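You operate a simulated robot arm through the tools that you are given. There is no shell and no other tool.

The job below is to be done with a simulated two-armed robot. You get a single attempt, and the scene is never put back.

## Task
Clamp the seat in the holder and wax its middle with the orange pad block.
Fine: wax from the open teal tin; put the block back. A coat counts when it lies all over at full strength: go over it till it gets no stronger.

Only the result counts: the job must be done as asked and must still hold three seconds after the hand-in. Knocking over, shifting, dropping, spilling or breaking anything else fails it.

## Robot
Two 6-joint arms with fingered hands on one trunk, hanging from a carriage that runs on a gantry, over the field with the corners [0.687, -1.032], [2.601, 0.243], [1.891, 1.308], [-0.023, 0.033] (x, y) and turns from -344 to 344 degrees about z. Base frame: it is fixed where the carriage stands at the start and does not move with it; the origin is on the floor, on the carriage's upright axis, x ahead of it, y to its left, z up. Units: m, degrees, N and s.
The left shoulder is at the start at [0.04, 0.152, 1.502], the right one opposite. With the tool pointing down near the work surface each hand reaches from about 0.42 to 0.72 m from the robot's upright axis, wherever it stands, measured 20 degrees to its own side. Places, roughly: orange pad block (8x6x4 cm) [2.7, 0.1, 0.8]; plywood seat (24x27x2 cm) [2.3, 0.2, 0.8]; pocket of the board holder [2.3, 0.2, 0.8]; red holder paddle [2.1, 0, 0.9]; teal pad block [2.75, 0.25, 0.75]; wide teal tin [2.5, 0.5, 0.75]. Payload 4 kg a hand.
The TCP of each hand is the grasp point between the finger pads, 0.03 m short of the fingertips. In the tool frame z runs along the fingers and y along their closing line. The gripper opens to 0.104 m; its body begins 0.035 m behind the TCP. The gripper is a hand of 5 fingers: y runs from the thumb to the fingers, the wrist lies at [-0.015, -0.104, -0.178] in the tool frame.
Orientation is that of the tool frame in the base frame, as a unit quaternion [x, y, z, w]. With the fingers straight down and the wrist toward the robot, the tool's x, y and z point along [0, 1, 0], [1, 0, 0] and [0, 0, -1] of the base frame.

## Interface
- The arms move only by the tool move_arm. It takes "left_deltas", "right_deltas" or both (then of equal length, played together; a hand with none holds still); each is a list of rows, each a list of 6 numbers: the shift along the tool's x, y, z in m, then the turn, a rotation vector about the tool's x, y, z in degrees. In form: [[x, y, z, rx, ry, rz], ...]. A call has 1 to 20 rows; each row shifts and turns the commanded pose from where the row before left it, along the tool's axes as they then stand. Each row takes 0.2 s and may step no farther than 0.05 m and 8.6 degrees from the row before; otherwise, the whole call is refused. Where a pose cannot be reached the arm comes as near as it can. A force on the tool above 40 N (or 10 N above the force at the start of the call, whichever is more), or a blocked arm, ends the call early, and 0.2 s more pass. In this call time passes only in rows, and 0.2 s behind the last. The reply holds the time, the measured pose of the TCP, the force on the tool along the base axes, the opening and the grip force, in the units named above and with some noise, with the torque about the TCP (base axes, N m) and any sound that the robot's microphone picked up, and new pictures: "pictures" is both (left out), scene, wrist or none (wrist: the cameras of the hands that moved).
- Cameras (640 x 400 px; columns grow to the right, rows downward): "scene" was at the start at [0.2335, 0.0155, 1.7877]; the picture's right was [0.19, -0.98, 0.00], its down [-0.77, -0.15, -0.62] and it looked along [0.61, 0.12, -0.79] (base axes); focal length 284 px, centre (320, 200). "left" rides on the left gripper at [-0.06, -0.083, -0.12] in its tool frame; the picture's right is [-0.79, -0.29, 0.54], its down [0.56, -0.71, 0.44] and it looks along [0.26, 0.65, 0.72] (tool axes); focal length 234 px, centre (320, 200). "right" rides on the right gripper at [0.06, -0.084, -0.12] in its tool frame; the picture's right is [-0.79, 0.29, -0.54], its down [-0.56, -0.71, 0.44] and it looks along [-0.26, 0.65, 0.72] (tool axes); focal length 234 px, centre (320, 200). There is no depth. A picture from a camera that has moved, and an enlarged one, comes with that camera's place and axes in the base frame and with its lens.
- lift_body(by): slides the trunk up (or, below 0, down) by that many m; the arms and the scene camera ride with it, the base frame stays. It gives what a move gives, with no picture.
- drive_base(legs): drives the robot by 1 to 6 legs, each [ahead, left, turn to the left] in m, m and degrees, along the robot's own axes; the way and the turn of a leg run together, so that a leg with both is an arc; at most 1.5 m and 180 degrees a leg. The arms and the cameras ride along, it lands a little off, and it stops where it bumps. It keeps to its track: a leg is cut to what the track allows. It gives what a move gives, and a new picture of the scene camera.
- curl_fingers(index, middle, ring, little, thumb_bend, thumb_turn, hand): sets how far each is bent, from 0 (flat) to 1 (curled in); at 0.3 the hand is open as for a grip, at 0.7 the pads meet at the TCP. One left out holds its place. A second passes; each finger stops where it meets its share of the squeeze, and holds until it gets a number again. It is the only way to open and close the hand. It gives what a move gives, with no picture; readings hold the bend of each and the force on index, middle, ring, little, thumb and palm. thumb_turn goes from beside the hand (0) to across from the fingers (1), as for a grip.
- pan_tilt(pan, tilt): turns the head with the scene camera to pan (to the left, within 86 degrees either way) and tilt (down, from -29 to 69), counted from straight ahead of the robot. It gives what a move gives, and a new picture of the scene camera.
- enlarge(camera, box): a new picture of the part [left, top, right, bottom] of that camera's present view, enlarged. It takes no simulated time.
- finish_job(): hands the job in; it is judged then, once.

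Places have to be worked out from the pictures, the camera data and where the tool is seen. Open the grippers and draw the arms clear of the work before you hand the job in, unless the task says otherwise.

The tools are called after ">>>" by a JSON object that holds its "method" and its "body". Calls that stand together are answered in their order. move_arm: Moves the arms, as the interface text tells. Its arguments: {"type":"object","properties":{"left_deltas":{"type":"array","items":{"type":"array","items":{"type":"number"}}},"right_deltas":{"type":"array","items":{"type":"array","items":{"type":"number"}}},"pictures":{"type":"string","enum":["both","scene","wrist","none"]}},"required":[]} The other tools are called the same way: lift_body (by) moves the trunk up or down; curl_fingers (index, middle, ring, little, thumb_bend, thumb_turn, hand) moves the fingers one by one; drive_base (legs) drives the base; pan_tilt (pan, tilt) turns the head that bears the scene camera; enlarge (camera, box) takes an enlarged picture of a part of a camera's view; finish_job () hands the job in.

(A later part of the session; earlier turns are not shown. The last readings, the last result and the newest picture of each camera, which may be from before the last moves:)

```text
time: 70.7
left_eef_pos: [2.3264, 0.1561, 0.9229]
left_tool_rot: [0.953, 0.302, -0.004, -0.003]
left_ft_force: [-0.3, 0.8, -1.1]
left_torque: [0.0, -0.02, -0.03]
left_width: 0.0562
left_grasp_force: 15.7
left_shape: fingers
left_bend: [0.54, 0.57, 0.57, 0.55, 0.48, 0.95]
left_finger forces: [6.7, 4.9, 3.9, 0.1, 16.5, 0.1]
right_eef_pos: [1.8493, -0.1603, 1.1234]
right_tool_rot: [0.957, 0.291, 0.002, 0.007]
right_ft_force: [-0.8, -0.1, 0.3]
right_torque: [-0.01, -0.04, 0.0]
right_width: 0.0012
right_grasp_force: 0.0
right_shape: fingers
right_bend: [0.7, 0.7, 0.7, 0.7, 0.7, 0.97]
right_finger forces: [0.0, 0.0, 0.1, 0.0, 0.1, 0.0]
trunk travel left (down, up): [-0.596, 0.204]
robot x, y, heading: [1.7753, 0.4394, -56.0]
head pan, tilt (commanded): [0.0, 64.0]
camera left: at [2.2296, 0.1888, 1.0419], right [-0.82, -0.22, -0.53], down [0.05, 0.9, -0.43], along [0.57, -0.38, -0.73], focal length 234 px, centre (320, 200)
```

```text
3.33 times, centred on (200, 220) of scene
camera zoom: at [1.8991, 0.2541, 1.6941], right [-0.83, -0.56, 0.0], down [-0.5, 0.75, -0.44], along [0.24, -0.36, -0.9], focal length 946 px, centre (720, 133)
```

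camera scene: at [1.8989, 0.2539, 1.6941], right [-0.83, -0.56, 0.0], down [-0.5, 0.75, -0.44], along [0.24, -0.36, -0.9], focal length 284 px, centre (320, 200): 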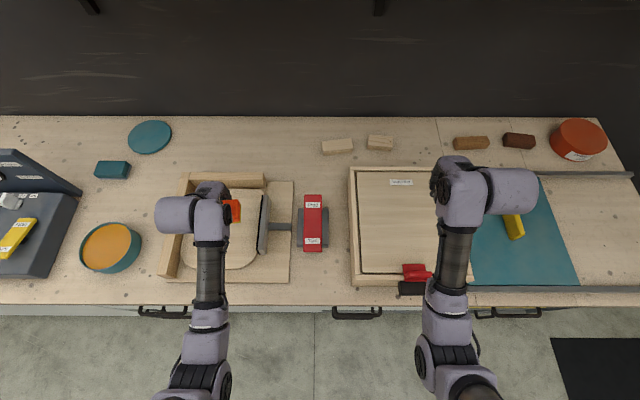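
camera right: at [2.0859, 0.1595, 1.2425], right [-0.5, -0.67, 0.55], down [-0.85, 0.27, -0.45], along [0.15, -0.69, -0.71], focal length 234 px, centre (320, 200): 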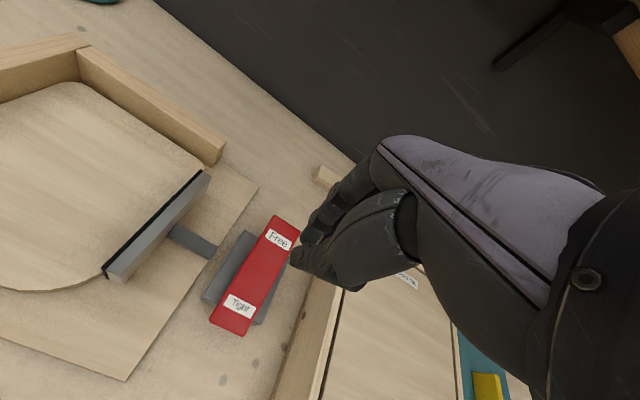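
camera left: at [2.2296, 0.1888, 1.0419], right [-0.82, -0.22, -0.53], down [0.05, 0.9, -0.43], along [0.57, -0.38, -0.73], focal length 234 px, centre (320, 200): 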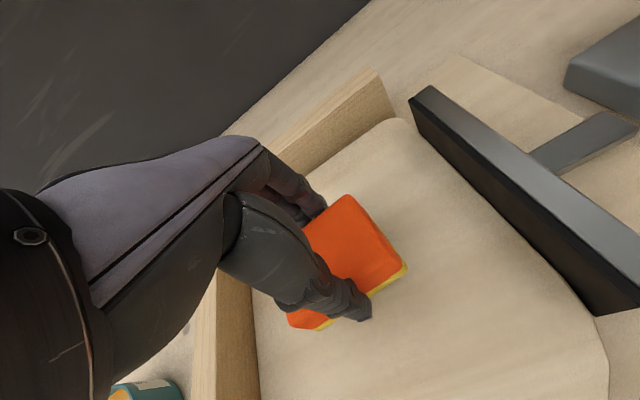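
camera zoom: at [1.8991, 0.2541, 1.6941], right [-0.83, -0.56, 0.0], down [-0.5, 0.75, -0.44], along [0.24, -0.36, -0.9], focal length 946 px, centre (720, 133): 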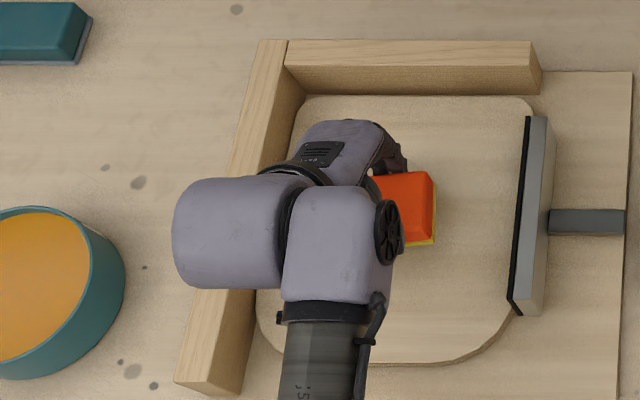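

The pad hangs over the seat's middle, clear of the fences and jaw. I'll lower with shrinking steps until it touches.

>>> {"method": "move_arm", "body": {"left_deltas": [[0, 0, 0.01, 0, 0, 0], [0, 0, 0.006, 0, 0, 0], [0, 0, 0.004, 0, 0, 0], [0, 0, 0.003, 0, 0, 0]], "pictures": "wrist"}}

```text
time: 71.7
left_eef_pos: [2.3265, 0.1552, 0.898]
left_tool_rot: [0.953, 0.302, -0.005, -0.003]
left_ft_force: [0.3, -0.3, -0.9]
left_torque: [-0.04, -0.02, 0.04]
left_width: 0.0561
left_grasp_force: 16.3
left_shape: fingers
left_bend: [0.54, 0.57, 0.57, 0.55, 0.48, 0.95]
left_finger forces: [6.6, 4.9, 4.0, 0.0, 16.4, 0.0]
right_eef_pos: [1.8488, -0.1604, 1.1225]
right_tool_rot: [0.956, 0.292, 0.002, 0.008]
right_ft_force: [-0.5, 0.3, 0.7]
right_torque: [0.01, 0.0, 0.0]
right_width: 0.0016
right_grasp_force: 0.1
right_shape: fingers
right_bend: [0.7, 0.7, 0.7, 0.7, 0.7, 0.97]
right_finger forces: [0.0, 0.0, 0.0, 0.0, 0.0, 0.1]
trunk travel left (down, up): [-0.596, 0.204]
robot x, y, heading: [1.7801, 0.435, -56.1]
head pan, tilt (commanded): [0.0, 64.0]
camera left: at [2.2295, 0.1889, 1.0189], right [-0.82, -0.22, -0.53], down [0.05, 0.9, -0.43], along [0.57, -0.38, -0.73], focal length 234 px, centre (320, 200)
```

left: 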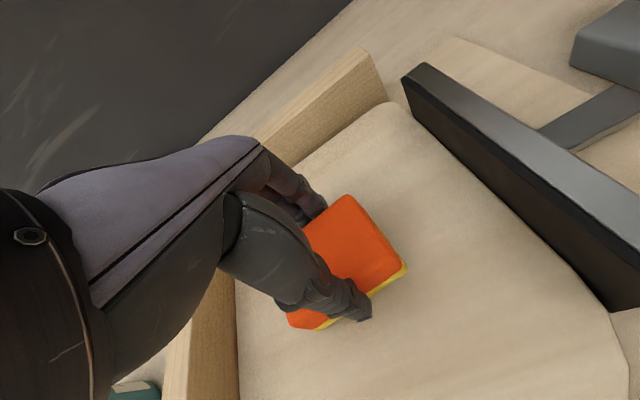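

Still no contact at z=0.898. I'll keep going in 3 mm steps.

>>> {"method": "move_arm", "body": {"left_deltas": [[0, 0, 0.003, 0, 0, 0], [0, 0, 0.003, 0, 0, 0], [0, 0, 0.002, 0, 0, 0]], "pictures": "none"}}

```text
time: 72.5
left_eef_pos: [2.3273, 0.1546, 0.893]
left_tool_rot: [0.953, 0.302, -0.003, 0.0]
left_ft_force: [-6.3, 2.4, 17.9]
left_torque: [-0.12, -0.09, -0.05]
left_width: 0.0564
left_grasp_force: 19.1
left_shape: fingers
left_bend: [0.55, 0.57, 0.58, 0.55, 0.48, 0.94]
left_finger forces: [5.5, 5.0, 3.8, 0.0, 23.2, 0.1]
right_eef_pos: [1.8496, -0.1603, 1.1232]
right_tool_rot: [0.956, 0.292, 0.003, 0.007]
right_ft_force: [-0.4, 0.0, 0.3]
right_torque: [0.02, -0.01, -0.04]
right_width: 0.0012
right_grasp_force: 0.1
right_shape: fingers
right_bend: [0.7, 0.7, 0.7, 0.7, 0.7, 0.97]
right_finger forces: [0.1, 0.1, 0.0, 0.1, 0.0, 0.1]
trunk travel left (down, up): [-0.596, 0.204]
robot x, y, heading: [1.7738, 0.44, -56.2]
head pan, tilt (commanded): [0.0, 64.0]
```

Contact: 18 N at z=0.893. I'll try a first short stroke to the right at this pressure and look at what it leaves.

>>> {"method": "move_arm", "body": {"left_deltas": [[-0.012, 0, 0, 0, 0, 0], [-0.012, 0, 0, 0, 0, 0], [-0.012, 0, 0, 0, 0, 0]], "pictures": "both"}}

>>> {"method": "enlarge", "body": {"camera": "scene", "box": [120, 160, 280, 280]}}

```text
time: 73.3
left_eef_pos: [2.3002, 0.1346, 0.8913]
left_tool_rot: [0.953, 0.301, -0.003, -0.001]
left_ft_force: [5.1, 3.2, 18.7]
left_torque: [-0.07, -0.36, 0.1]
left_width: 0.0567
left_grasp_force: 20.2
left_shape: fingers
left_bend: [0.54, 0.57, 0.57, 0.55, 0.48, 0.95]
left_finger forces: [7.8, 6.5, 4.5, 0.0, 20.8, 0.0]
right_eef_pos: [1.8515, -0.1594, 1.1247]
right_tool_rot: [0.956, 0.292, 0.003, 0.007]
right_ft_force: [-0.4, 0.6, -0.4]
right_torque: [0.0, -0.02, -0.02]
right_width: 0.0013
right_grasp_force: 0.0
right_shape: fingers
right_bend: [0.7, 0.7, 0.7, 0.7, 0.7, 0.97]
right_finger forces: [0.0, 0.1, 0.0, 0.0, 0.0, 0.1]
trunk travel left (down, up): [-0.596, 0.204]
robot x, y, heading: [1.7738, 0.4342, -56.1]
head pan, tilt (commanded): [0.0, 64.0]
camera scene: at [1.9002, 0.2539, 1.6945], right [-0.83, -0.56, 0.0], down [-0.5, 0.75, -0.44], along [0.25, -0.36, -0.9], focal length 284 px, centre (320, 200)
camera left: at [2.2024, 0.1674, 1.0122], right [-0.82, -0.22, -0.54], down [0.05, 0.9, -0.43], along [0.58, -0.38, -0.72], focal length 234 px, centre (320, 200)
```

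scene: 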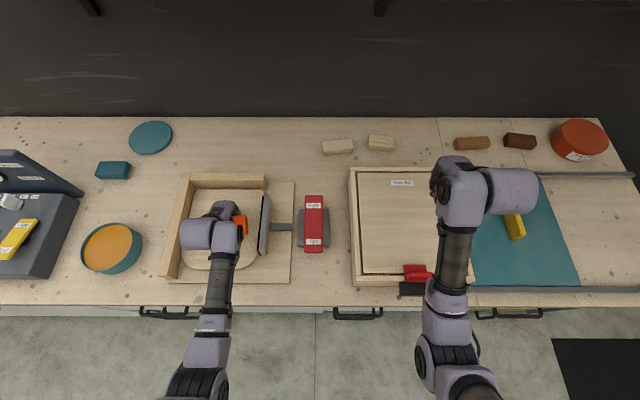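
left: 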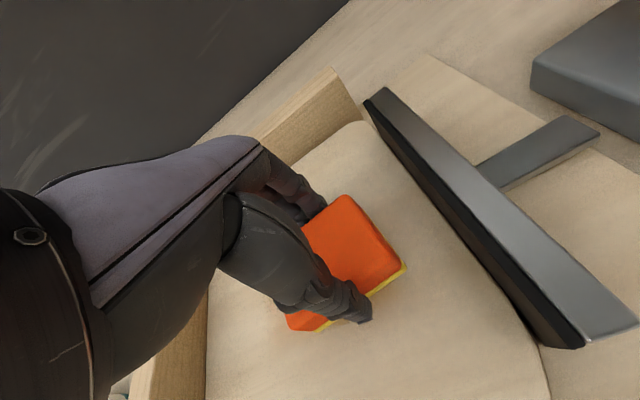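

```text
3.33 times, centred on (200, 220) of scene
camera zoom: at [1.9002, 0.2539, 1.6945], right [-0.83, -0.56, 0.0], down [-0.5, 0.75, -0.44], along [0.25, -0.36, -0.9], focal length 946 px, centre (720, 133)
```

zoom: 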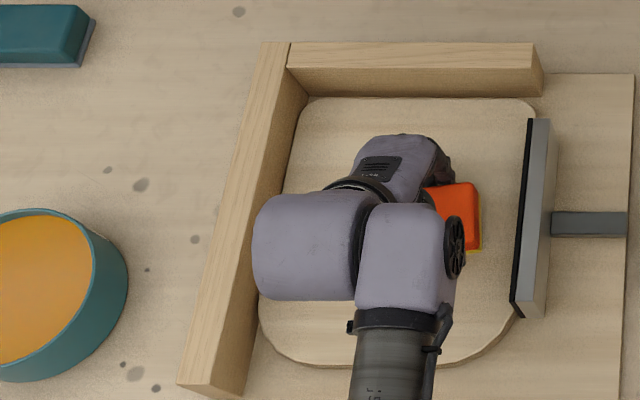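

The rub holds a steady 19 N and the grip is firm. I'll now raster the middle: back-and-forth strokes along the bench direction, stepping 2–3 cm away from me between strokes.

>>> {"method": "move_arm", "body": {"left_deltas": [[-0.02, 0, 0, 0, 0, 0], [0.0215, 0, 0, 0, 0, 0], [0.0215, 0, 0, 0, 0, 0], [0.0215, 0, 0, 0, 0, 0], [0.0215, 0, 0, 0, 0, 0], [0.0215, 0, 0, 0, 0, 0], [0, 0.025, 0, 0, 0, 0], [-0.0215, 0, 0, 0, 0, 0], [-0.0215, 0, 0, 0, 0, 0], [-0.0215, 0, 0, 0, 0, 0], [-0.0215, 0, 0, 0, 0, 0], [-0.0215, 0, 0, 0, 0, 0]], "pictures": "both"}}

>>> {"method": "enlarge", "body": {"camera": "scene", "box": [120, 160, 280, 280]}}

```text
time: 75.9
left_eef_pos: [2.2969, 0.102, 0.8928]
left_tool_rot: [0.953, 0.302, -0.005, -0.002]
left_ft_force: [3.5, 2.6, 16.7]
left_torque: [0.06, -0.1, 0.0]
left_width: 0.0567
left_grasp_force: 20.0
left_shape: fingers
left_bend: [0.55, 0.57, 0.58, 0.55, 0.48, 0.95]
left_finger forces: [6.8, 6.1, 4.6, 0.0, 21.8, 0.1]
right_eef_pos: [1.8518, -0.1614, 1.1228]
right_tool_rot: [0.957, 0.291, 0.003, 0.007]
right_ft_force: [0.7, -0.2, 0.4]
right_torque: [0.0, -0.01, -0.01]
right_width: 0.0016
right_grasp_force: 0.0
right_shape: fingers
right_bend: [0.7, 0.7, 0.7, 0.7, 0.7, 0.97]
right_finger forces: [0.1, 0.0, 0.1, 0.0, 0.0, 0.1]
trunk travel left (down, up): [-0.596, 0.204]
robot x, y, heading: [1.7786, 0.4378, -56.0]
head pan, tilt (commanded): [0.0, 64.0]
camera scene: at [1.9, 0.254, 1.6944], right [-0.83, -0.56, 0.0], down [-0.5, 0.75, -0.44], along [0.25, -0.36, -0.9], focal length 284 px, centre (320, 200)
camera left: at [2.1998, 0.1353, 1.0125], right [-0.82, -0.22, -0.54], down [0.05, 0.9, -0.43], along [0.58, -0.38, -0.72], focal length 234 px, centre (320, 200)
```

scene: 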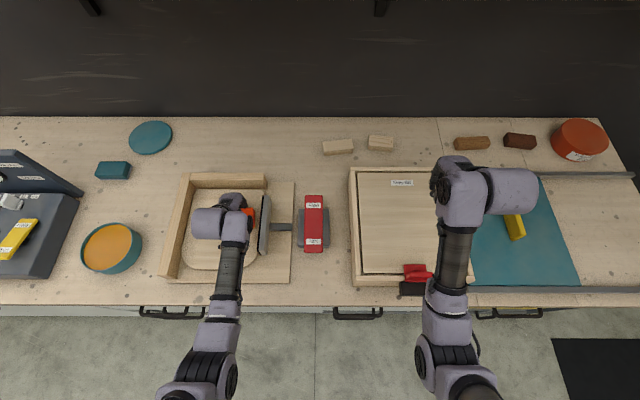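
left: 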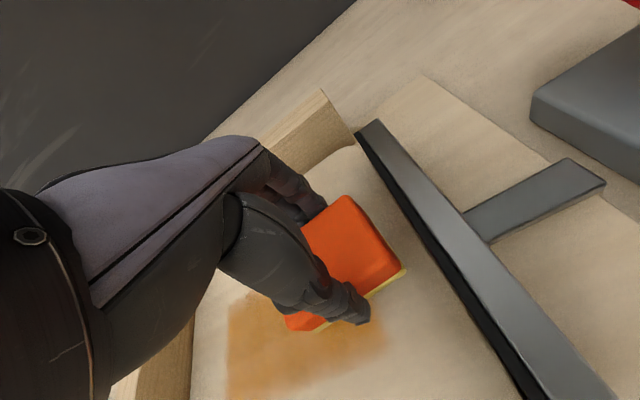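

```text
3.33 times, centred on (200, 220) of scene
camera zoom: at [1.9, 0.254, 1.6944], right [-0.83, -0.56, 0.0], down [-0.5, 0.75, -0.44], along [0.25, -0.36, -0.9], focal length 946 px, centre (720, 133)
```

zoom: 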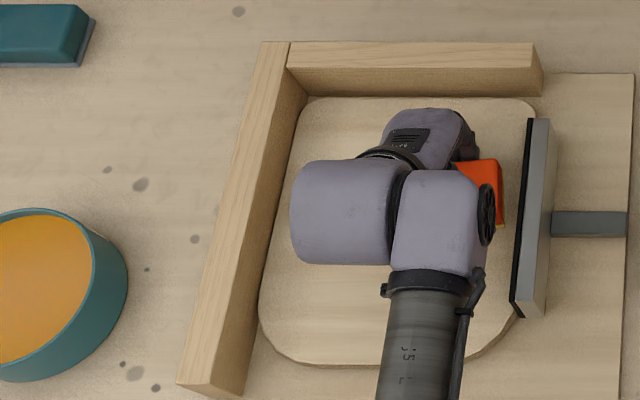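

A clear orange coat is appearing on the seat in the wrist view. I'll continue the raster farther back and return.

>>> {"method": "move_arm", "body": {"left_deltas": [[0, 0.025, 0, 0, 0, 0], [0.0215, 0, 0, 0, 0, 0], [0.0215, 0, 0, 0, 0, 0], [0.0215, 0, 0, 0, 0, 0], [0.0215, 0, 0, 0, 0, 0], [0.0215, 0, 0, 0, 0, 0], [0, 0.02, 0, 0, 0, 0], [-0.0215, 0, 0, 0, 0, 0], [-0.0215, 0, 0, 0, 0, 0], [-0.0215, 0, 0, 0, 0, 0], [-0.0215, 0, 0, 0, 0, 0], [-0.0215, 0, 0, 0, 0, 0], [0, -0.03, 0, 0, 0, 0], [0.0215, 0, 0, 0, 0, 0], [0.0215, 0, 0, 0, 0, 0], [0.0215, 0, 0, 0, 0, 0], [0.0215, 0, 0, 0, 0, 0], [0.0215, 0, 0, 0, 0, 0]], "pictures": "wrist"}}

```text
time: 79.7
left_eef_pos: [2.3933, 0.1498, 0.8919]
left_tool_rot: [0.954, 0.301, -0.004, -0.002]
left_ft_force: [-4.0, -2.3, 20.0]
left_torque: [0.03, 0.07, 0.04]
left_width: 0.0566
left_grasp_force: 19.0
left_shape: fingers
left_bend: [0.53, 0.56, 0.57, 0.55, 0.49, 0.94]
left_finger forces: [7.2, 5.6, 3.8, 0.1, 22.7, 0.0]
right_eef_pos: [1.85, -0.1616, 1.1235]
right_tool_rot: [0.956, 0.292, 0.002, 0.007]
right_ft_force: [0.0, -0.1, 0.1]
right_torque: [0.01, 0.0, -0.01]
right_width: 0.0015
right_grasp_force: 0.1
right_shape: fingers
right_bend: [0.7, 0.7, 0.7, 0.7, 0.7, 0.97]
right_finger forces: [0.1, 0.1, 0.1, 0.0, 0.1, 0.0]
trunk travel left (down, up): [-0.596, 0.204]
robot x, y, heading: [1.7803, 0.4359, -56.2]
head pan, tilt (commanded): [0.0, 64.0]
camera left: at [2.2963, 0.1845, 1.0122], right [-0.82, -0.22, -0.54], down [0.05, 0.9, -0.44], along [0.58, -0.38, -0.72], focal length 234 px, centre (320, 200)
```

left: 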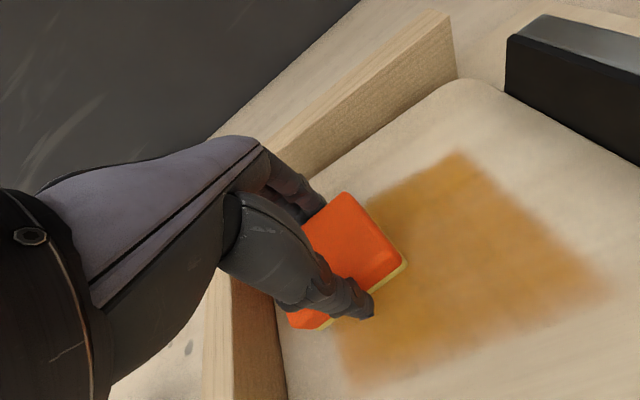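

The coat shows well with soft edges. I'll raster on toward the near side of the seat's middle.

>>> {"method": "move_arm", "body": {"left_deltas": [[0, -0.03, 0, 0, 0, 0], [-0.0215, 0, 0, 0, 0, 0], [-0.0215, 0, 0, 0, 0, 0], [-0.0215, 0, 0, 0, 0, 0], [-0.0215, 0, 0, 0, 0, 0], [-0.0215, 0, 0, 0, 0, 0], [0, -0.03, 0, 0, 0, 0], [0.0215, 0, 0, 0, 0, 0], [0.0215, 0, 0, 0, 0, 0], [0.0215, 0, 0, 0, 0, 0], [0.0215, 0, 0, 0, 0, 0], [0.0215, 0, 0, 0, 0, 0], [0, -0.03, 0, 0, 0, 0], [-0.0215, 0, 0, 0, 0, 0], [-0.0215, 0, 0, 0, 0, 0], [-0.0215, 0, 0, 0, 0, 0], [-0.0215, 0, 0, 0, 0, 0], [-0.0215, 0, 0, 0, 0, 0]], "pictures": "wrist"}}

```text
time: 83.5
left_eef_pos: [2.2528, 0.1646, 0.8927]
left_tool_rot: [0.953, 0.302, -0.006, -0.003]
left_ft_force: [2.4, 1.4, 10.9]
left_torque: [-0.04, -0.18, 0.0]
left_width: 0.0567
left_grasp_force: 19.6
left_shape: fingers
left_bend: [0.53, 0.56, 0.57, 0.55, 0.49, 0.95]
left_finger forces: [7.0, 6.1, 4.8, 0.0, 20.5, 0.0]
right_eef_pos: [1.8505, -0.16, 1.1217]
right_tool_rot: [0.957, 0.291, 0.001, 0.008]
right_ft_force: [0.2, -0.6, -0.3]
right_torque: [0.0, 0.01, 0.01]
right_width: 0.001
right_grasp_force: 0.0
right_shape: fingers
right_bend: [0.7, 0.7, 0.7, 0.7, 0.7, 0.97]
right_finger forces: [0.0, 0.0, 0.0, 0.1, 0.1, 0.0]
trunk travel left (down, up): [-0.596, 0.204]
robot x, y, heading: [1.7754, 0.4369, -56.2]
head pan, tilt (commanded): [0.0, 64.0]
camera left: at [2.1554, 0.1982, 1.0127], right [-0.82, -0.22, -0.53], down [0.05, 0.9, -0.43], along [0.57, -0.38, -0.73], focal length 234 px, centre (320, 200)
```

left: 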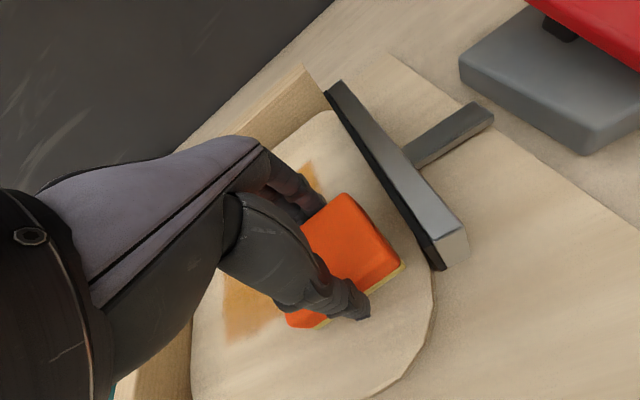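

Force has eased to 11 N near the front. I'll press 1 mm deeper, do the nearest stroke, then lift and look at the coat.

>>> {"method": "move_arm", "body": {"left_deltas": [[0, -0.02, 0.001, 0, 0, 0], [0.0215, 0, 0, 0, 0, 0], [0.0215, 0, 0, 0, 0, 0], [0.0215, 0, 0, 0, 0, 0], [0.0215, 0, 0, 0, 0, 0], [0.0215, 0, 0, 0, 0, 0], [0, 0, -0.006, 0, 0, 0], [0, 0, -0.02, 0, 0, 0], [0, 0, -0.03, 0, 0, 0], [0, 0, -0.03, 0, 0, 0]], "pictures": "both"}}

>>> {"method": "enlarge", "body": {"camera": "scene", "box": [120, 160, 280, 280]}}

>>> {"method": "enlarge", "body": {"camera": "right", "box": [0, 0, 320, 200]}}

```text
time: 85.7
left_eef_pos: [2.3284, 0.2422, 0.9741]
left_tool_rot: [0.953, 0.302, -0.004, -0.004]
left_ft_force: [0.8, -0.4, -1.8]
left_torque: [0.0, -0.02, 0.0]
left_width: 0.0562
left_grasp_force: 16.6
left_shape: fingers
left_bend: [0.53, 0.56, 0.57, 0.55, 0.49, 0.94]
left_finger forces: [6.7, 5.3, 4.0, 0.1, 17.7, 0.0]
right_eef_pos: [1.8502, -0.1602, 1.1222]
right_tool_rot: [0.957, 0.291, 0.003, 0.007]
right_ft_force: [0.3, 0.0, 0.0]
right_torque: [-0.03, -0.03, -0.02]
right_width: 0.0012
right_grasp_force: 0.0
right_shape: fingers
right_bend: [0.7, 0.7, 0.7, 0.7, 0.7, 0.97]
right_finger forces: [0.0, 0.0, 0.0, 0.0, 0.0, 0.0]
trunk travel left (down, up): [-0.596, 0.204]
robot x, y, heading: [1.7738, 0.4389, -56.0]
head pan, tilt (commanded): [0.0, 64.0]
camera scene: at [1.8993, 0.2541, 1.6941], right [-0.83, -0.56, 0.0], down [-0.5, 0.75, -0.44], along [0.24, -0.36, -0.9], focal length 284 px, centre (320, 200)
camera left: at [2.2318, 0.2755, 1.0959], right [-0.82, -0.22, -0.53], down [0.04, 0.9, -0.43], along [0.57, -0.38, -0.73], focal length 234 px, centre (320, 200)
```

scene: 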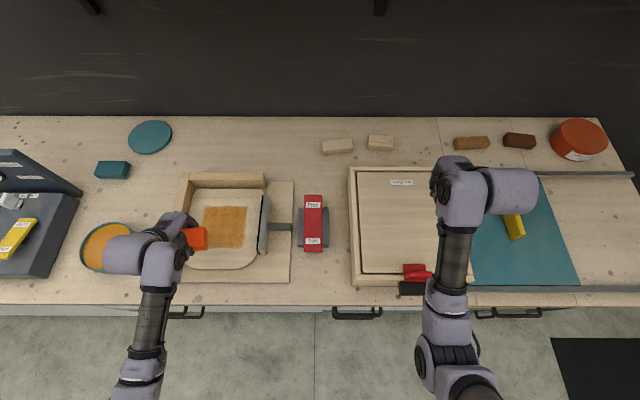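
left: 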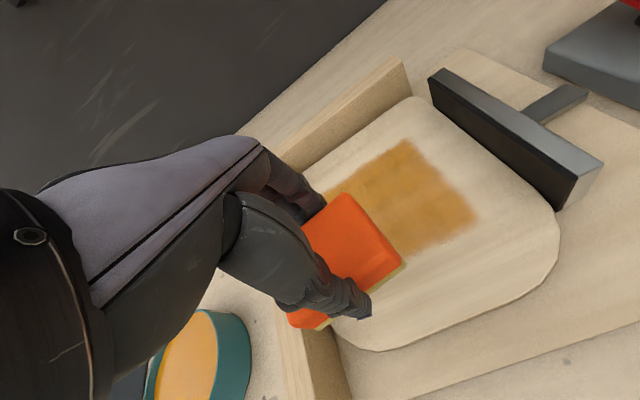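

```text
3.33 times, centred on (200, 220) of scene
camera zoom: at [1.8993, 0.2541, 1.6941], right [-0.83, -0.56, 0.0], down [-0.5, 0.75, -0.44], along [0.24, -0.36, -0.9], focal length 946 px, centre (720, 133)
```

zoom: 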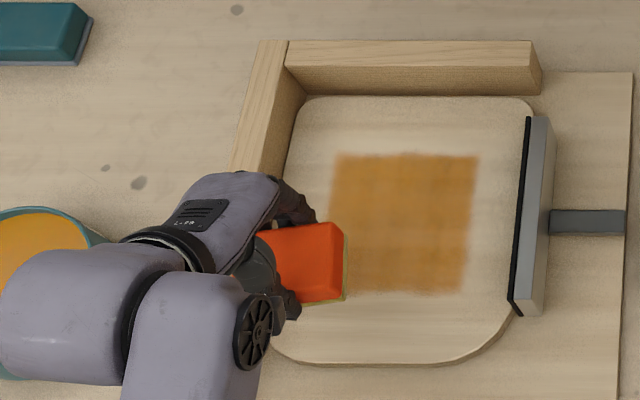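

```text
2.00 times, centred on (160, 100) of right
camera zoom: at [1.8526, -0.0563, 1.2421], right [-0.5, -0.67, 0.55], down [-0.85, 0.27, -0.45], along [0.15, -0.69, -0.71], focal length 468 px, centre (640, 400)
```

zoom: 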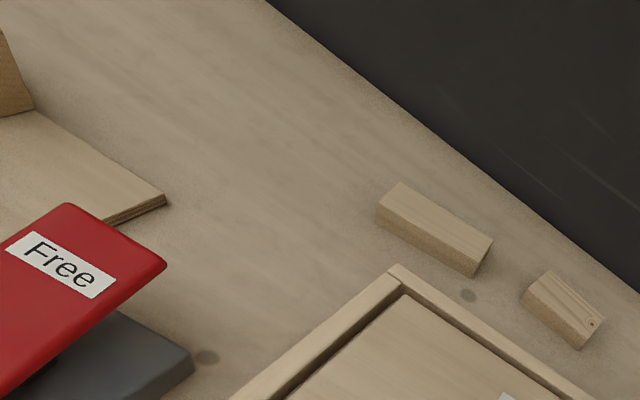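

The coat has taken in a clear rectangle of about 12 × 14 cm in the seat's middle (u 1.96–2.08, n 1.09–1.24), so that is the area to bring to full strength. I'll take a closer look at its evenness.

>>> {"method": "enlarge", "body": {"camera": "scene", "box": [190, 190, 260, 250]}}

>>> {"method": "enlarge", "body": {"camera": "left", "box": [300, 120, 500, 260]}}

```text
6.67 times, centred on (225, 220) of scene
camera zoom: at [1.8993, 0.2541, 1.6941], right [-0.83, -0.56, 0.0], down [-0.5, 0.75, -0.44], along [0.24, -0.36, -0.9], focal length 1893 px, centre (953, 67)
```

zoom: 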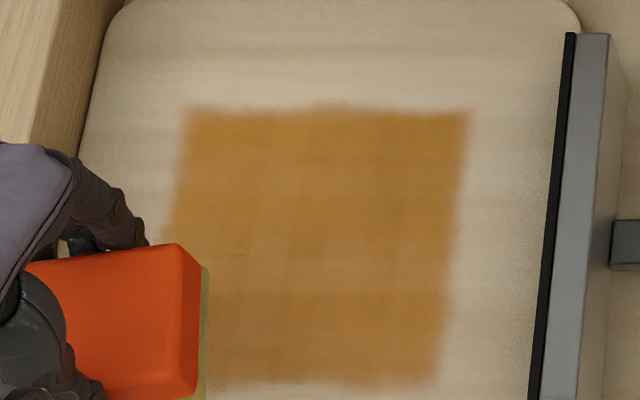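

```text
2.86 times, centred on (400, 190) of left
camera zoom: at [2.2318, 0.2755, 1.0959], right [-0.82, -0.22, -0.53], down [0.04, 0.9, -0.43], along [0.57, -0.38, -0.73], focal length 669 px, centre (91, 229)
```

zoom: 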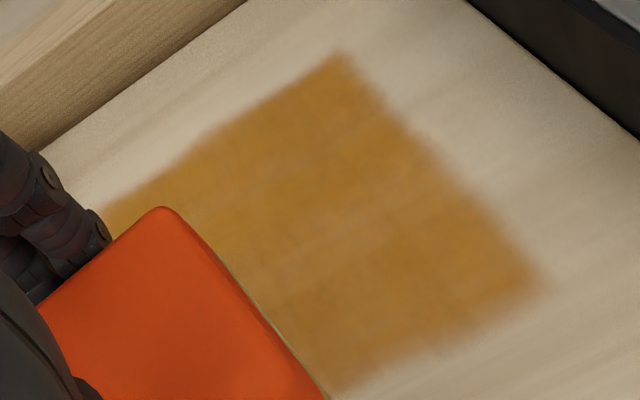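

The coat is mottled, so it needs more wax and more passes. I'll lift the hand higher and drive back to the tin for another load.

>>> {"method": "move_arm", "body": {"left_deltas": [[0, 0, -0.02, 0, 0, 0], [0, 0.02, -0.016, 0, 0, 0], [0, 0.03, 0, 0, 0, 0]], "pictures": "none"}}

>>> {"method": "drive_base", "body": {"legs": [[-0.05, 0.295, 0]]}}

>>> {"method": "enlarge", "body": {"camera": "left", "box": [220, 150, 480, 312]}}

>>> {"method": "enlarge", "body": {"camera": "scene", "box": [160, 150, 360, 275]}}

```text
time: 86.5
left_eef_pos: [2.3588, 0.2007, 1.011]
left_tool_rot: [0.953, 0.302, -0.004, -0.003]
left_ft_force: [0.1, -0.4, -1.0]
left_torque: [0.01, 0.0, 0.02]
left_width: 0.0563
left_grasp_force: 16.7
left_shape: fingers
left_bend: [0.53, 0.56, 0.57, 0.55, 0.49, 0.94]
left_finger forces: [6.9, 5.3, 4.0, 0.0, 17.5, 0.0]
right_eef_pos: [1.8498, -0.1605, 1.1225]
right_tool_rot: [0.957, 0.291, 0.003, 0.008]
right_ft_force: [-0.2, 0.3, -0.1]
right_torque: [0.02, 0.03, -0.01]
right_width: 0.0012
right_grasp_force: 0.1
right_shape: fingers
right_bend: [0.7, 0.7, 0.7, 0.7, 0.7, 0.97]
right_finger forces: [0.0, 0.0, 0.0, 0.0, 0.1, 0.0]
trunk travel left (down, up): [-0.596, 0.204]
robot x, y, heading: [1.7778, 0.4349, -56.1]
head pan, tilt (commanded): [0.0, 64.0]
```

```text
time: 88.5
left_eef_pos: [2.576, 0.4079, 1.0109]
left_tool_rot: [0.954, 0.3, -0.004, -0.004]
left_ft_force: [0.6, 0.0, -0.8]
left_torque: [0.01, 0.04, 0.02]
left_width: 0.0564
left_grasp_force: 17.2
left_shape: fingers
left_bend: [0.53, 0.56, 0.57, 0.55, 0.49, 0.94]
left_finger forces: [6.9, 5.2, 4.1, 0.0, 17.6, 0.1]
right_eef_pos: [2.0641, 0.0441, 1.1235]
right_tool_rot: [0.957, 0.289, 0.002, 0.007]
right_ft_force: [0.2, 0.5, -0.2]
right_torque: [0.01, 0.0, -0.02]
right_width: 0.0014
right_grasp_force: 0.2
right_shape: fingers
right_bend: [0.7, 0.7, 0.7, 0.7, 0.7, 0.97]
right_finger forces: [0.1, 0.0, 0.0, 0.0, 0.0, 0.0]
trunk travel left (down, up): [-0.596, 0.204]
robot x, y, heading: [1.9895, 0.6442, -56.3]
head pan, tilt (commanded): [0.0, 64.0]
camera scene: at [2.1162, 0.4593, 1.6941], right [-0.83, -0.56, 0.0], down [-0.5, 0.75, -0.44], along [0.24, -0.36, -0.9], focal length 284 px, centre (320, 200)
```

scene: 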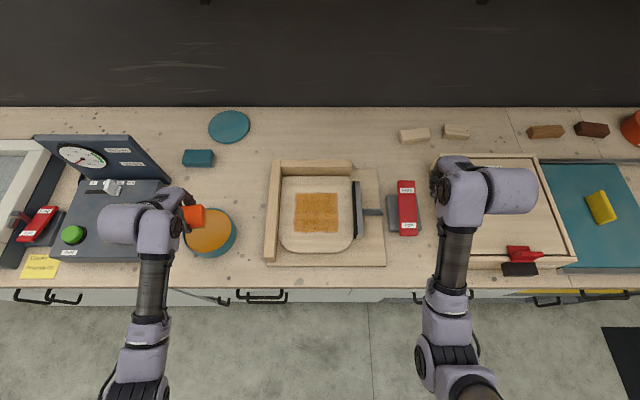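

```text
2.46 times, centred on (350, 231) of left
camera zoom: at [2.479, 0.4393, 1.131], right [-0.82, -0.21, -0.53], down [0.05, 0.9, -0.43], along [0.57, -0.38, -0.73], focal length 576 px, centre (246, 124)
```

zoom: 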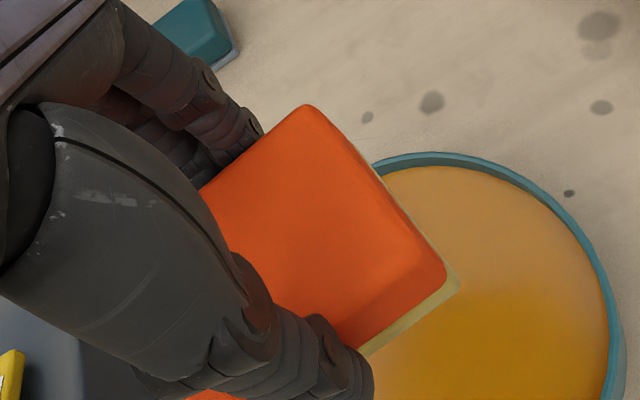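

```text
3.20 times, centred on (260, 212) of scene
camera zoom: at [2.1162, 0.4593, 1.6941], right [-0.83, -0.56, 0.0], down [-0.5, 0.75, -0.44], along [0.24, -0.36, -0.9], focal length 908 px, centre (512, 160)
```

zoom: 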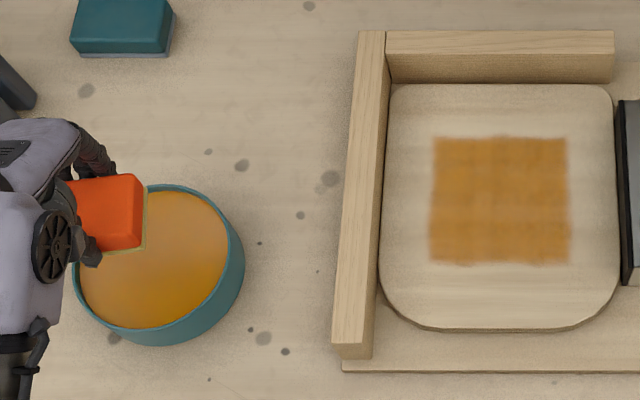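

The pad's felt has paled, so it needs reloading; the tin hasn't moved. I'll centre the pad over it again and lower to the wax.

>>> {"method": "move_arm", "body": {"left_deltas": [[-0.0044, 0.0158, 0, 0, 0, 0], [0, 0, 0.025, 0, 0, 0], [0, 0, 0.025, 0, 0, 0], [0, 0, 0.02, 0, 0, 0], [0, 0, 0.02, 0, 0, 0]], "pictures": "wrist"}}

>>> {"method": "enlarge", "body": {"camera": "scene", "box": [140, 170, 260, 270]}}

```text
time: 89.7
left_eef_pos: [2.5815, 0.3894, 0.9204]
left_tool_rot: [0.954, 0.301, -0.005, -0.004]
left_ft_force: [-0.3, 0.5, -0.8]
left_torque: [0.0, -0.03, -0.02]
left_width: 0.0568
left_grasp_force: 17.0
left_shape: fingers
left_bend: [0.53, 0.56, 0.57, 0.55, 0.49, 0.94]
left_finger forces: [6.8, 5.3, 4.1, 0.0, 17.4, 0.0]
right_eef_pos: [2.0652, 0.044, 1.123]
right_tool_rot: [0.957, 0.289, 0.003, 0.007]
right_ft_force: [0.1, -0.5, 0.8]
right_torque: [0.04, -0.01, 0.02]
right_width: 0.0013
right_grasp_force: 0.0
right_shape: fingers
right_bend: [0.7, 0.7, 0.7, 0.7, 0.7, 0.97]
right_finger forces: [0.0, 0.0, 0.0, 0.0, 0.0, 0.1]
trunk travel left (down, up): [-0.596, 0.204]
robot x, y, heading: [1.9933, 0.6458, -56.2]
head pan, tilt (commanded): [0.0, 64.0]
camera left: at [2.4842, 0.4237, 1.0403], right [-0.82, -0.21, -0.53], down [0.05, 0.9, -0.43], along [0.57, -0.38, -0.73], focal length 234 px, centre (320, 200)
```

left: 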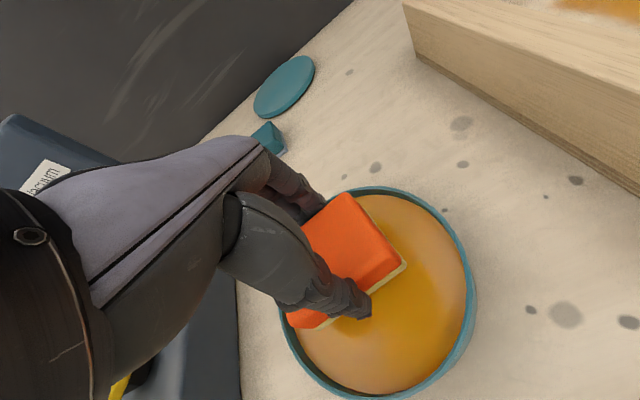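

```text
4.00 times, centred on (200, 220) of scene
camera zoom: at [2.116, 0.4591, 1.6941], right [-0.83, -0.56, 0.0], down [-0.5, 0.75, -0.44], along [0.24, -0.36, -0.9], focal length 1136 px, centre (800, 120)
```

zoom: 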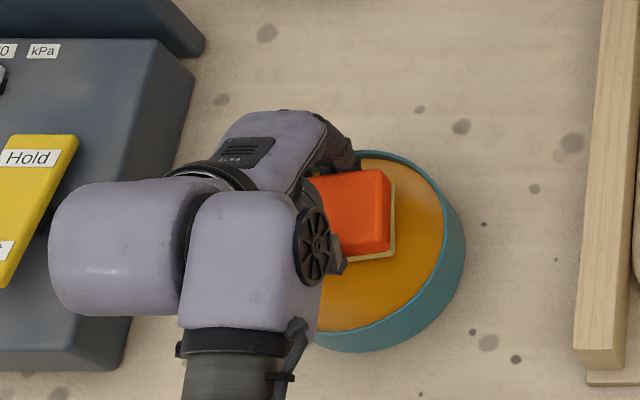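

Same place as the first dip. I'll ease 3 mm back from the far rim and press onto the wax.

>>> {"method": "move_arm", "body": {"left_deltas": [[0, -0.003, 0.006, 0, 0, 0], [0, 0, 0.006, 0, 0, 0], [0, 0, 0.004, 0, 0, 0], [0, 0, 0.002, 0, 0, 0]], "pictures": "wrist"}}

```text
time: 90.7
left_eef_pos: [2.5808, 0.3925, 0.9054]
left_tool_rot: [0.954, 0.301, -0.003, -0.001]
left_ft_force: [-3.4, 2.2, 18.0]
left_torque: [0.14, 0.09, 0.0]
left_width: 0.0567
left_grasp_force: 20.0
left_shape: fingers
left_bend: [0.54, 0.57, 0.57, 0.55, 0.49, 0.94]
left_finger forces: [6.1, 5.2, 3.7, 0.0, 24.4, 0.0]
right_eef_pos: [2.0655, 0.0455, 1.1232]
right_tool_rot: [0.957, 0.29, 0.002, 0.008]
right_ft_force: [-0.3, 0.2, 0.8]
right_torque: [-0.01, 0.0, 0.03]
right_width: 0.0012
right_grasp_force: 0.1
right_shape: fingers
right_bend: [0.7, 0.7, 0.7, 0.7, 0.7, 0.97]
right_finger forces: [0.0, 0.0, 0.0, 0.1, 0.0, 0.1]
trunk travel left (down, up): [-0.596, 0.204]
robot x, y, heading: [1.9955, 0.6425, -56.2]
head pan, tilt (commanded): [0.0, 64.0]
camera left: at [2.483, 0.4254, 1.025], right [-0.82, -0.22, -0.54], down [0.05, 0.9, -0.44], along [0.58, -0.38, -0.72], focal length 234 px, centre (320, 200)
```

left: 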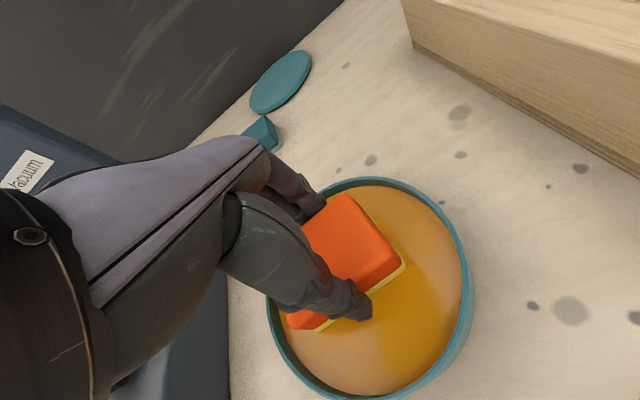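

18 N on the wax and the felt is bright yellow again. I'll lift out and drive back over the seat.

>>> {"method": "move_arm", "body": {"left_deltas": [[0, 0, -0.006, 0, 0, 0], [0, 0, -0.015, 0, 0, 0], [0, 0, -0.025, 0, 0, 0], [0, 0, -0.03, 0, 0, 0], [0, 0, -0.03, 0, 0, 0]], "pictures": "none"}}

>>> {"method": "drive_base", "body": {"legs": [[0.06, -0.295, 0]]}}

>>> {"method": "enlarge", "body": {"camera": "scene", "box": [120, 160, 280, 280]}}

```text
time: 91.9
left_eef_pos: [2.5788, 0.3953, 1.0099]
left_tool_rot: [0.954, 0.301, -0.004, -0.004]
left_ft_force: [0.0, 0.1, -0.8]
left_torque: [-0.01, -0.03, 0.01]
left_width: 0.056
left_grasp_force: 16.4
left_shape: fingers
left_bend: [0.53, 0.57, 0.57, 0.55, 0.49, 0.94]
left_finger forces: [7.2, 5.2, 3.8, 0.1, 17.8, 0.0]
right_eef_pos: [2.0656, 0.0452, 1.1231]
right_tool_rot: [0.957, 0.29, 0.002, 0.008]
right_ft_force: [0.6, -0.8, 0.5]
right_torque: [0.0, 0.02, -0.02]
right_width: 0.0013
right_grasp_force: 0.0
right_shape: fingers
right_bend: [0.7, 0.7, 0.7, 0.7, 0.7, 0.97]
right_finger forces: [0.1, 0.0, 0.0, 0.0, 0.0, 0.0]
trunk travel left (down, up): [-0.596, 0.204]
robot x, y, heading: [1.9932, 0.6436, -56.0]
head pan, tilt (commanded): [0.0, 64.0]
```

```text
time: 94.0
left_eef_pos: [2.3625, 0.1769, 1.0096]
left_tool_rot: [0.954, 0.298, -0.005, -0.003]
left_ft_force: [-0.3, -0.5, -1.1]
left_torque: [0.02, 0.0, -0.02]
left_width: 0.0563
left_grasp_force: 17.0
left_shape: fingers
left_bend: [0.53, 0.57, 0.57, 0.55, 0.49, 0.95]
left_finger forces: [7.1, 5.1, 4.0, 0.1, 17.8, 0.1]
right_eef_pos: [1.8475, -0.171, 1.1226]
right_tool_rot: [0.958, 0.288, 0.003, 0.007]
right_ft_force: [0.6, 0.3, 0.1]
right_torque: [0.0, 0.0, 0.01]
right_width: 0.0013
right_grasp_force: 0.0
right_shape: fingers
right_bend: [0.7, 0.7, 0.7, 0.7, 0.7, 0.97]
right_finger forces: [0.0, 0.0, 0.0, 0.0, 0.0, 0.0]
trunk travel left (down, up): [-0.596, 0.204]
robot x, y, heading: [1.7801, 0.4253, -56.2]
head pan, tilt (commanded): [0.0, 64.0]
camera scene: at [1.9001, 0.2434, 1.6941], right [-0.83, -0.55, 0.0], down [-0.5, 0.75, -0.44], along [0.24, -0.37, -0.9], focal length 284 px, centre (320, 200)
```

scene: 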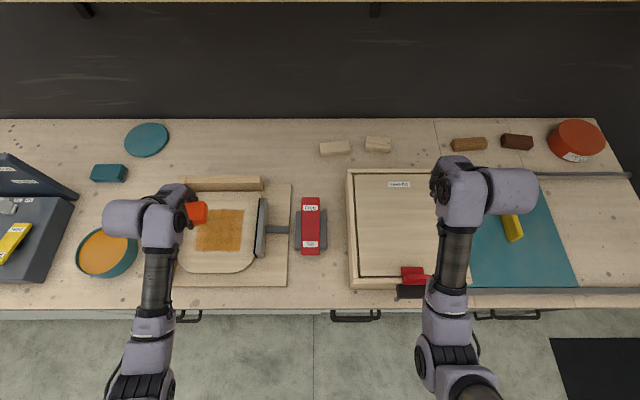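

```text
3.33 times, centred on (200, 220) of scene
camera zoom: at [1.9001, 0.2434, 1.6941], right [-0.83, -0.55, 0.0], down [-0.5, 0.75, -0.44], along [0.24, -0.37, -0.9], focal length 946 px, centre (720, 133)
```

zoom: 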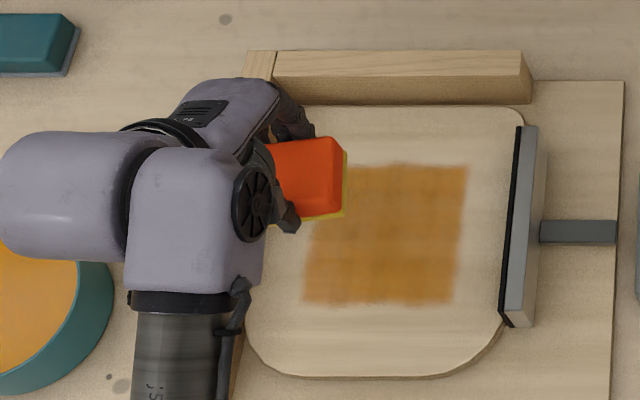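

The pad is bright yellow and sits just left of the coated patch. I'll move to the near end of the patch and bring the pad down onto it.

>>> {"method": "move_arm", "body": {"left_deltas": [[0, -0.021, 0.01, 0, 0, 0], [0, -0.021, 0.015, 0, 0, 0], [0, 0, 0.025, 0, 0, 0], [0, 0, 0.025, 0, 0, 0], [0, 0, 0.025, 0, 0, 0], [0, 0, 0.01, 0, 0, 0], [0, 0, 0.005, 0, 0, 0], [0, 0, 0.0035, 0, 0, 0]], "pictures": "none"}}

```text
time: 95.8
left_eef_pos: [2.3369, 0.2109, 0.893]
left_tool_rot: [0.955, 0.298, -0.004, -0.002]
left_ft_force: [-2.8, 1.8, 7.5]
left_torque: [-0.08, -0.08, -0.01]
left_width: 0.0566
left_grasp_force: 18.7
left_shape: fingers
left_bend: [0.53, 0.57, 0.57, 0.55, 0.49, 0.94]
left_finger forces: [6.7, 5.4, 3.9, 0.0, 21.4, 0.0]
right_eef_pos: [1.8476, -0.17, 1.1221]
right_tool_rot: [0.957, 0.289, 0.002, 0.007]
right_ft_force: [0.2, -0.3, 0.9]
right_torque: [0.03, -0.01, 0.02]
right_width: 0.0013
right_grasp_force: 0.0
right_shape: fingers
right_bend: [0.7, 0.7, 0.7, 0.7, 0.7, 0.97]
right_finger forces: [0.0, 0.0, 0.0, 0.0, 0.1, 0.0]
trunk travel left (down, up): [-0.596, 0.204]
robot x, y, heading: [1.7787, 0.4266, -56.3]
head pan, tilt (commanded): [0.0, 64.0]
```

Light contact at 7.5 N. I'll press 1.5 mm more and raster the patch going away from me.

>>> {"method": "move_arm", "body": {"left_deltas": [[-0.0193, 0, 0.0015, 0, 0, 0], [-0.0193, 0, 0, 0, 0, 0], [-0.0193, 0, 0, 0, 0, 0], [-0.0193, 0, 0, 0, 0, 0], [0, 0.02, 0, 0, 0, 0], [0.0193, 0, 0, 0, 0, 0], [0.0193, 0, 0, 0, 0, 0], [0.0193, 0, 0, 0, 0, 0], [0.0193, 0, 0, 0, 0, 0], [0, 0.02, 0, 0, 0, 0], [-0.0193, 0, 0, 0, 0, 0], [-0.0193, 0, 0, 0, 0, 0], [-0.0193, 0, 0, 0, 0, 0], [-0.0193, 0, 0, 0, 0, 0], [0, 0.02, 0, 0, 0, 0], [0.0193, 0, 0, 0, 0, 0], [0.0193, 0, 0, 0, 0, 0], [0.0193, 0, 0, 0, 0, 0], [0.0193, 0, 0, 0, 0, 0]], "pictures": "none"}}

>>> {"method": "move_arm", "body": {"left_deltas": [[0, 0.02, 0, 0, 0, 0], [-0.0193, 0, 0, 0, 0, 0], [-0.0193, 0, 0, 0, 0, 0], [-0.0193, 0, 0, 0, 0, 0], [-0.0193, 0, 0, 0, 0, 0], [0, 0.02, 0, 0, 0, 0], [0.0193, 0, 0, 0, 0, 0], [0.0193, 0, 0, 0, 0, 0], [0.0193, 0, 0, 0, 0, 0], [0.0193, 0, 0, 0, 0, 0]], "pictures": "wrist"}}

```text
time: 99.8
left_eef_pos: [2.3715, 0.1613, 0.8902]
left_tool_rot: [0.954, 0.299, -0.003, -0.002]
left_ft_force: [-4.7, -3.2, 26.0]
left_torque: [0.15, 0.22, 0.05]
left_width: 0.0578
left_grasp_force: 20.0
left_shape: fingers
left_bend: [0.54, 0.57, 0.58, 0.55, 0.49, 0.93]
left_finger forces: [7.7, 6.0, 3.7, 0.1, 23.7, 0.0]
right_eef_pos: [1.8484, -0.1717, 1.1243]
right_tool_rot: [0.957, 0.289, 0.002, 0.008]
right_ft_force: [-0.1, -0.1, -0.1]
right_torque: [0.04, 0.01, -0.02]
right_width: 0.0013
right_grasp_force: 0.1
right_shape: fingers
right_bend: [0.7, 0.7, 0.7, 0.7, 0.7, 0.97]
right_finger forces: [0.1, 0.1, 0.1, 0.0, 0.0, 0.1]
trunk travel left (down, up): [-0.596, 0.204]
robot x, y, heading: [1.7802, 0.4262, -56.6]
head pan, tilt (commanded): [0.0, 64.0]
```

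```text
time: 102.0
left_eef_pos: [2.3956, 0.1288, 0.8908]
left_tool_rot: [0.954, 0.299, -0.005, -0.003]
left_ft_force: [-3.9, -3.0, 14.9]
left_torque: [0.0, 0.11, 0.0]
left_width: 0.0573
left_grasp_force: 19.5
left_shape: fingers
left_bend: [0.54, 0.57, 0.58, 0.55, 0.48, 0.93]
left_finger forces: [7.6, 6.0, 4.0, 0.0, 21.7, 0.0]
right_eef_pos: [1.8481, -0.1718, 1.1237]
right_tool_rot: [0.957, 0.289, 0.003, 0.008]
right_ft_force: [-0.3, 0.1, -0.3]
right_torque: [-0.01, -0.01, 0.02]
right_width: 0.0013
right_grasp_force: 0.1
right_shape: fingers
right_bend: [0.7, 0.7, 0.7, 0.7, 0.7, 0.97]
right_finger forces: [0.0, 0.0, 0.0, 0.0, 0.0, 0.0]
trunk travel left (down, up): [-0.596, 0.204]
robot x, y, heading: [1.7781, 0.4283, -56.6]
head pan, tilt (commanded): [0.0, 64.0]
camera left: at [2.2987, 0.1625, 1.0106], right [-0.82, -0.21, -0.54], down [0.05, 0.9, -0.43], along [0.57, -0.38, -0.72], focal length 234 px, centre (320, 200)
```

left: 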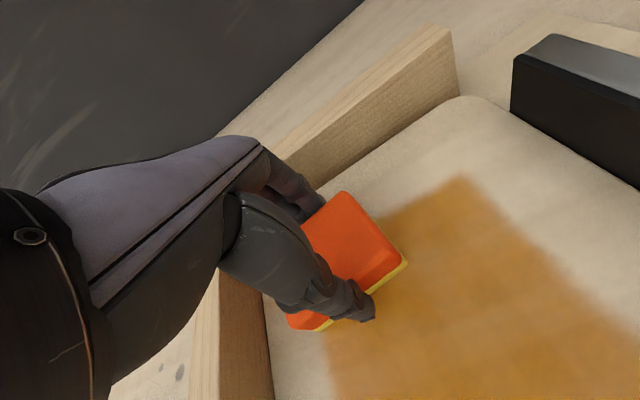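

The coat is darkening. I'll go over it again with cross strokes (toward and away from me), stepping right.

>>> {"method": "move_arm", "body": {"left_deltas": [[0, -0.02, 0, 0, 0, 0], [0, -0.02, 0, 0, 0, 0], [0, -0.02, 0, 0, 0, 0], [0, -0.02, 0, 0, 0, 0], [0, -0.02, 0, 0, 0, 0], [-0.02, 0, 0, 0, 0, 0], [0, 0.02, 0, 0, 0, 0], [0, 0.02, 0, 0, 0, 0], [0, 0.02, 0, 0, 0, 0], [0, 0.02, 0, 0, 0, 0], [0, 0.02, 0, 0, 0, 0], [-0.02, 0, 0, 0, 0, 0], [0, -0.02, 0, 0, 0, 0], [0, -0.02, 0, 0, 0, 0], [0, -0.02, 0, 0, 0, 0], [0, -0.02, 0, 0, 0, 0], [0, -0.02, 0, 0, 0, 0]], "pictures": "none"}}

>>> {"method": "move_arm", "body": {"left_deltas": [[-0.02, 0, 0, 0, 0, 0], [0, 0.02, 0, 0, 0, 0], [0, 0.02, 0, 0, 0, 0], [0, 0.02, 0, 0, 0, 0], [0, 0.02, 0, 0, 0, 0], [0, 0.02, 0, 0, 0, 0], [-0.018, 0, 0, 0, 0, 0], [0, -0.02, 0, 0, 0, 0], [0, -0.02, 0, 0, 0, 0], [0, -0.02, 0, 0, 0, 0], [0, -0.02, 0, 0, 0, 0], [0, -0.02, 0, 0, 0, 0]], "pictures": "wrist"}}

```text
time: 105.6
left_eef_pos: [2.305, 0.1897, 0.8905]
left_tool_rot: [0.955, 0.298, -0.005, -0.003]
left_ft_force: [1.5, -0.7, 8.7]
left_torque: [-0.09, -0.16, -0.02]
left_width: 0.0575
left_grasp_force: 18.2
left_shape: fingers
left_bend: [0.53, 0.56, 0.57, 0.55, 0.49, 0.95]
left_finger forces: [7.9, 6.5, 4.8, 0.0, 19.1, 0.0]
right_eef_pos: [1.8474, -0.1702, 1.1237]
right_tool_rot: [0.957, 0.289, 0.003, 0.007]
right_ft_force: [0.4, 0.4, 1.0]
right_torque: [0.0, -0.03, 0.03]
right_width: 0.0014
right_grasp_force: 0.1
right_shape: fingers
right_bend: [0.7, 0.7, 0.7, 0.7, 0.7, 0.97]
right_finger forces: [0.1, 0.1, 0.1, 0.0, 0.0, 0.0]
trunk travel left (down, up): [-0.596, 0.204]
robot x, y, heading: [1.7757, 0.4293, -56.4]
head pan, tilt (commanded): [0.0, 64.0]
```

```text
time: 108.2
left_eef_pos: [2.2733, 0.1666, 0.8913]
left_tool_rot: [0.955, 0.298, -0.005, -0.004]
left_ft_force: [0.4, -0.7, 6.8]
left_torque: [-0.09, -0.16, -0.03]
left_width: 0.0577
left_grasp_force: 19.2
left_shape: fingers
left_bend: [0.53, 0.56, 0.57, 0.55, 0.48, 0.95]
left_finger forces: [7.8, 6.5, 4.7, 0.0, 18.8, 0.0]
right_eef_pos: [1.849, -0.1712, 1.1235]
right_tool_rot: [0.958, 0.288, 0.003, 0.007]
right_ft_force: [-0.3, -0.7, -0.1]
right_torque: [-0.01, -0.01, -0.03]
right_width: 0.0014
right_grasp_force: 0.1
right_shape: fingers
right_bend: [0.7, 0.7, 0.7, 0.7, 0.7, 0.97]
right_finger forces: [0.1, 0.0, 0.0, 0.0, 0.1, 0.0]
trunk travel left (down, up): [-0.596, 0.204]
robot x, y, heading: [1.781, 0.4255, -56.6]
head pan, tilt (commanded): [0.0, 64.0]
camera left: at [2.1764, 0.2005, 1.0112], right [-0.82, -0.21, -0.53], down [0.05, 0.9, -0.43], along [0.57, -0.38, -0.73], focal length 234 px, centre (320, 200)
```

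left: 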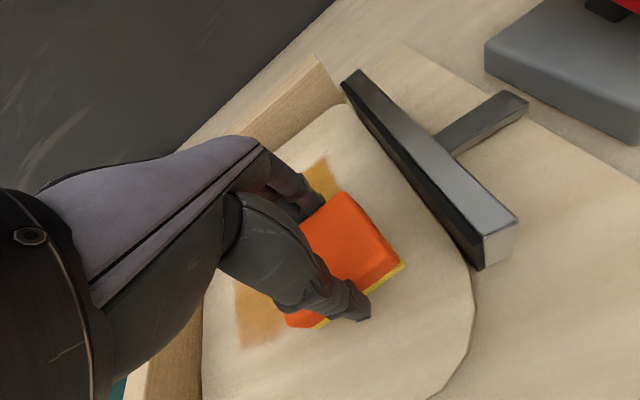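

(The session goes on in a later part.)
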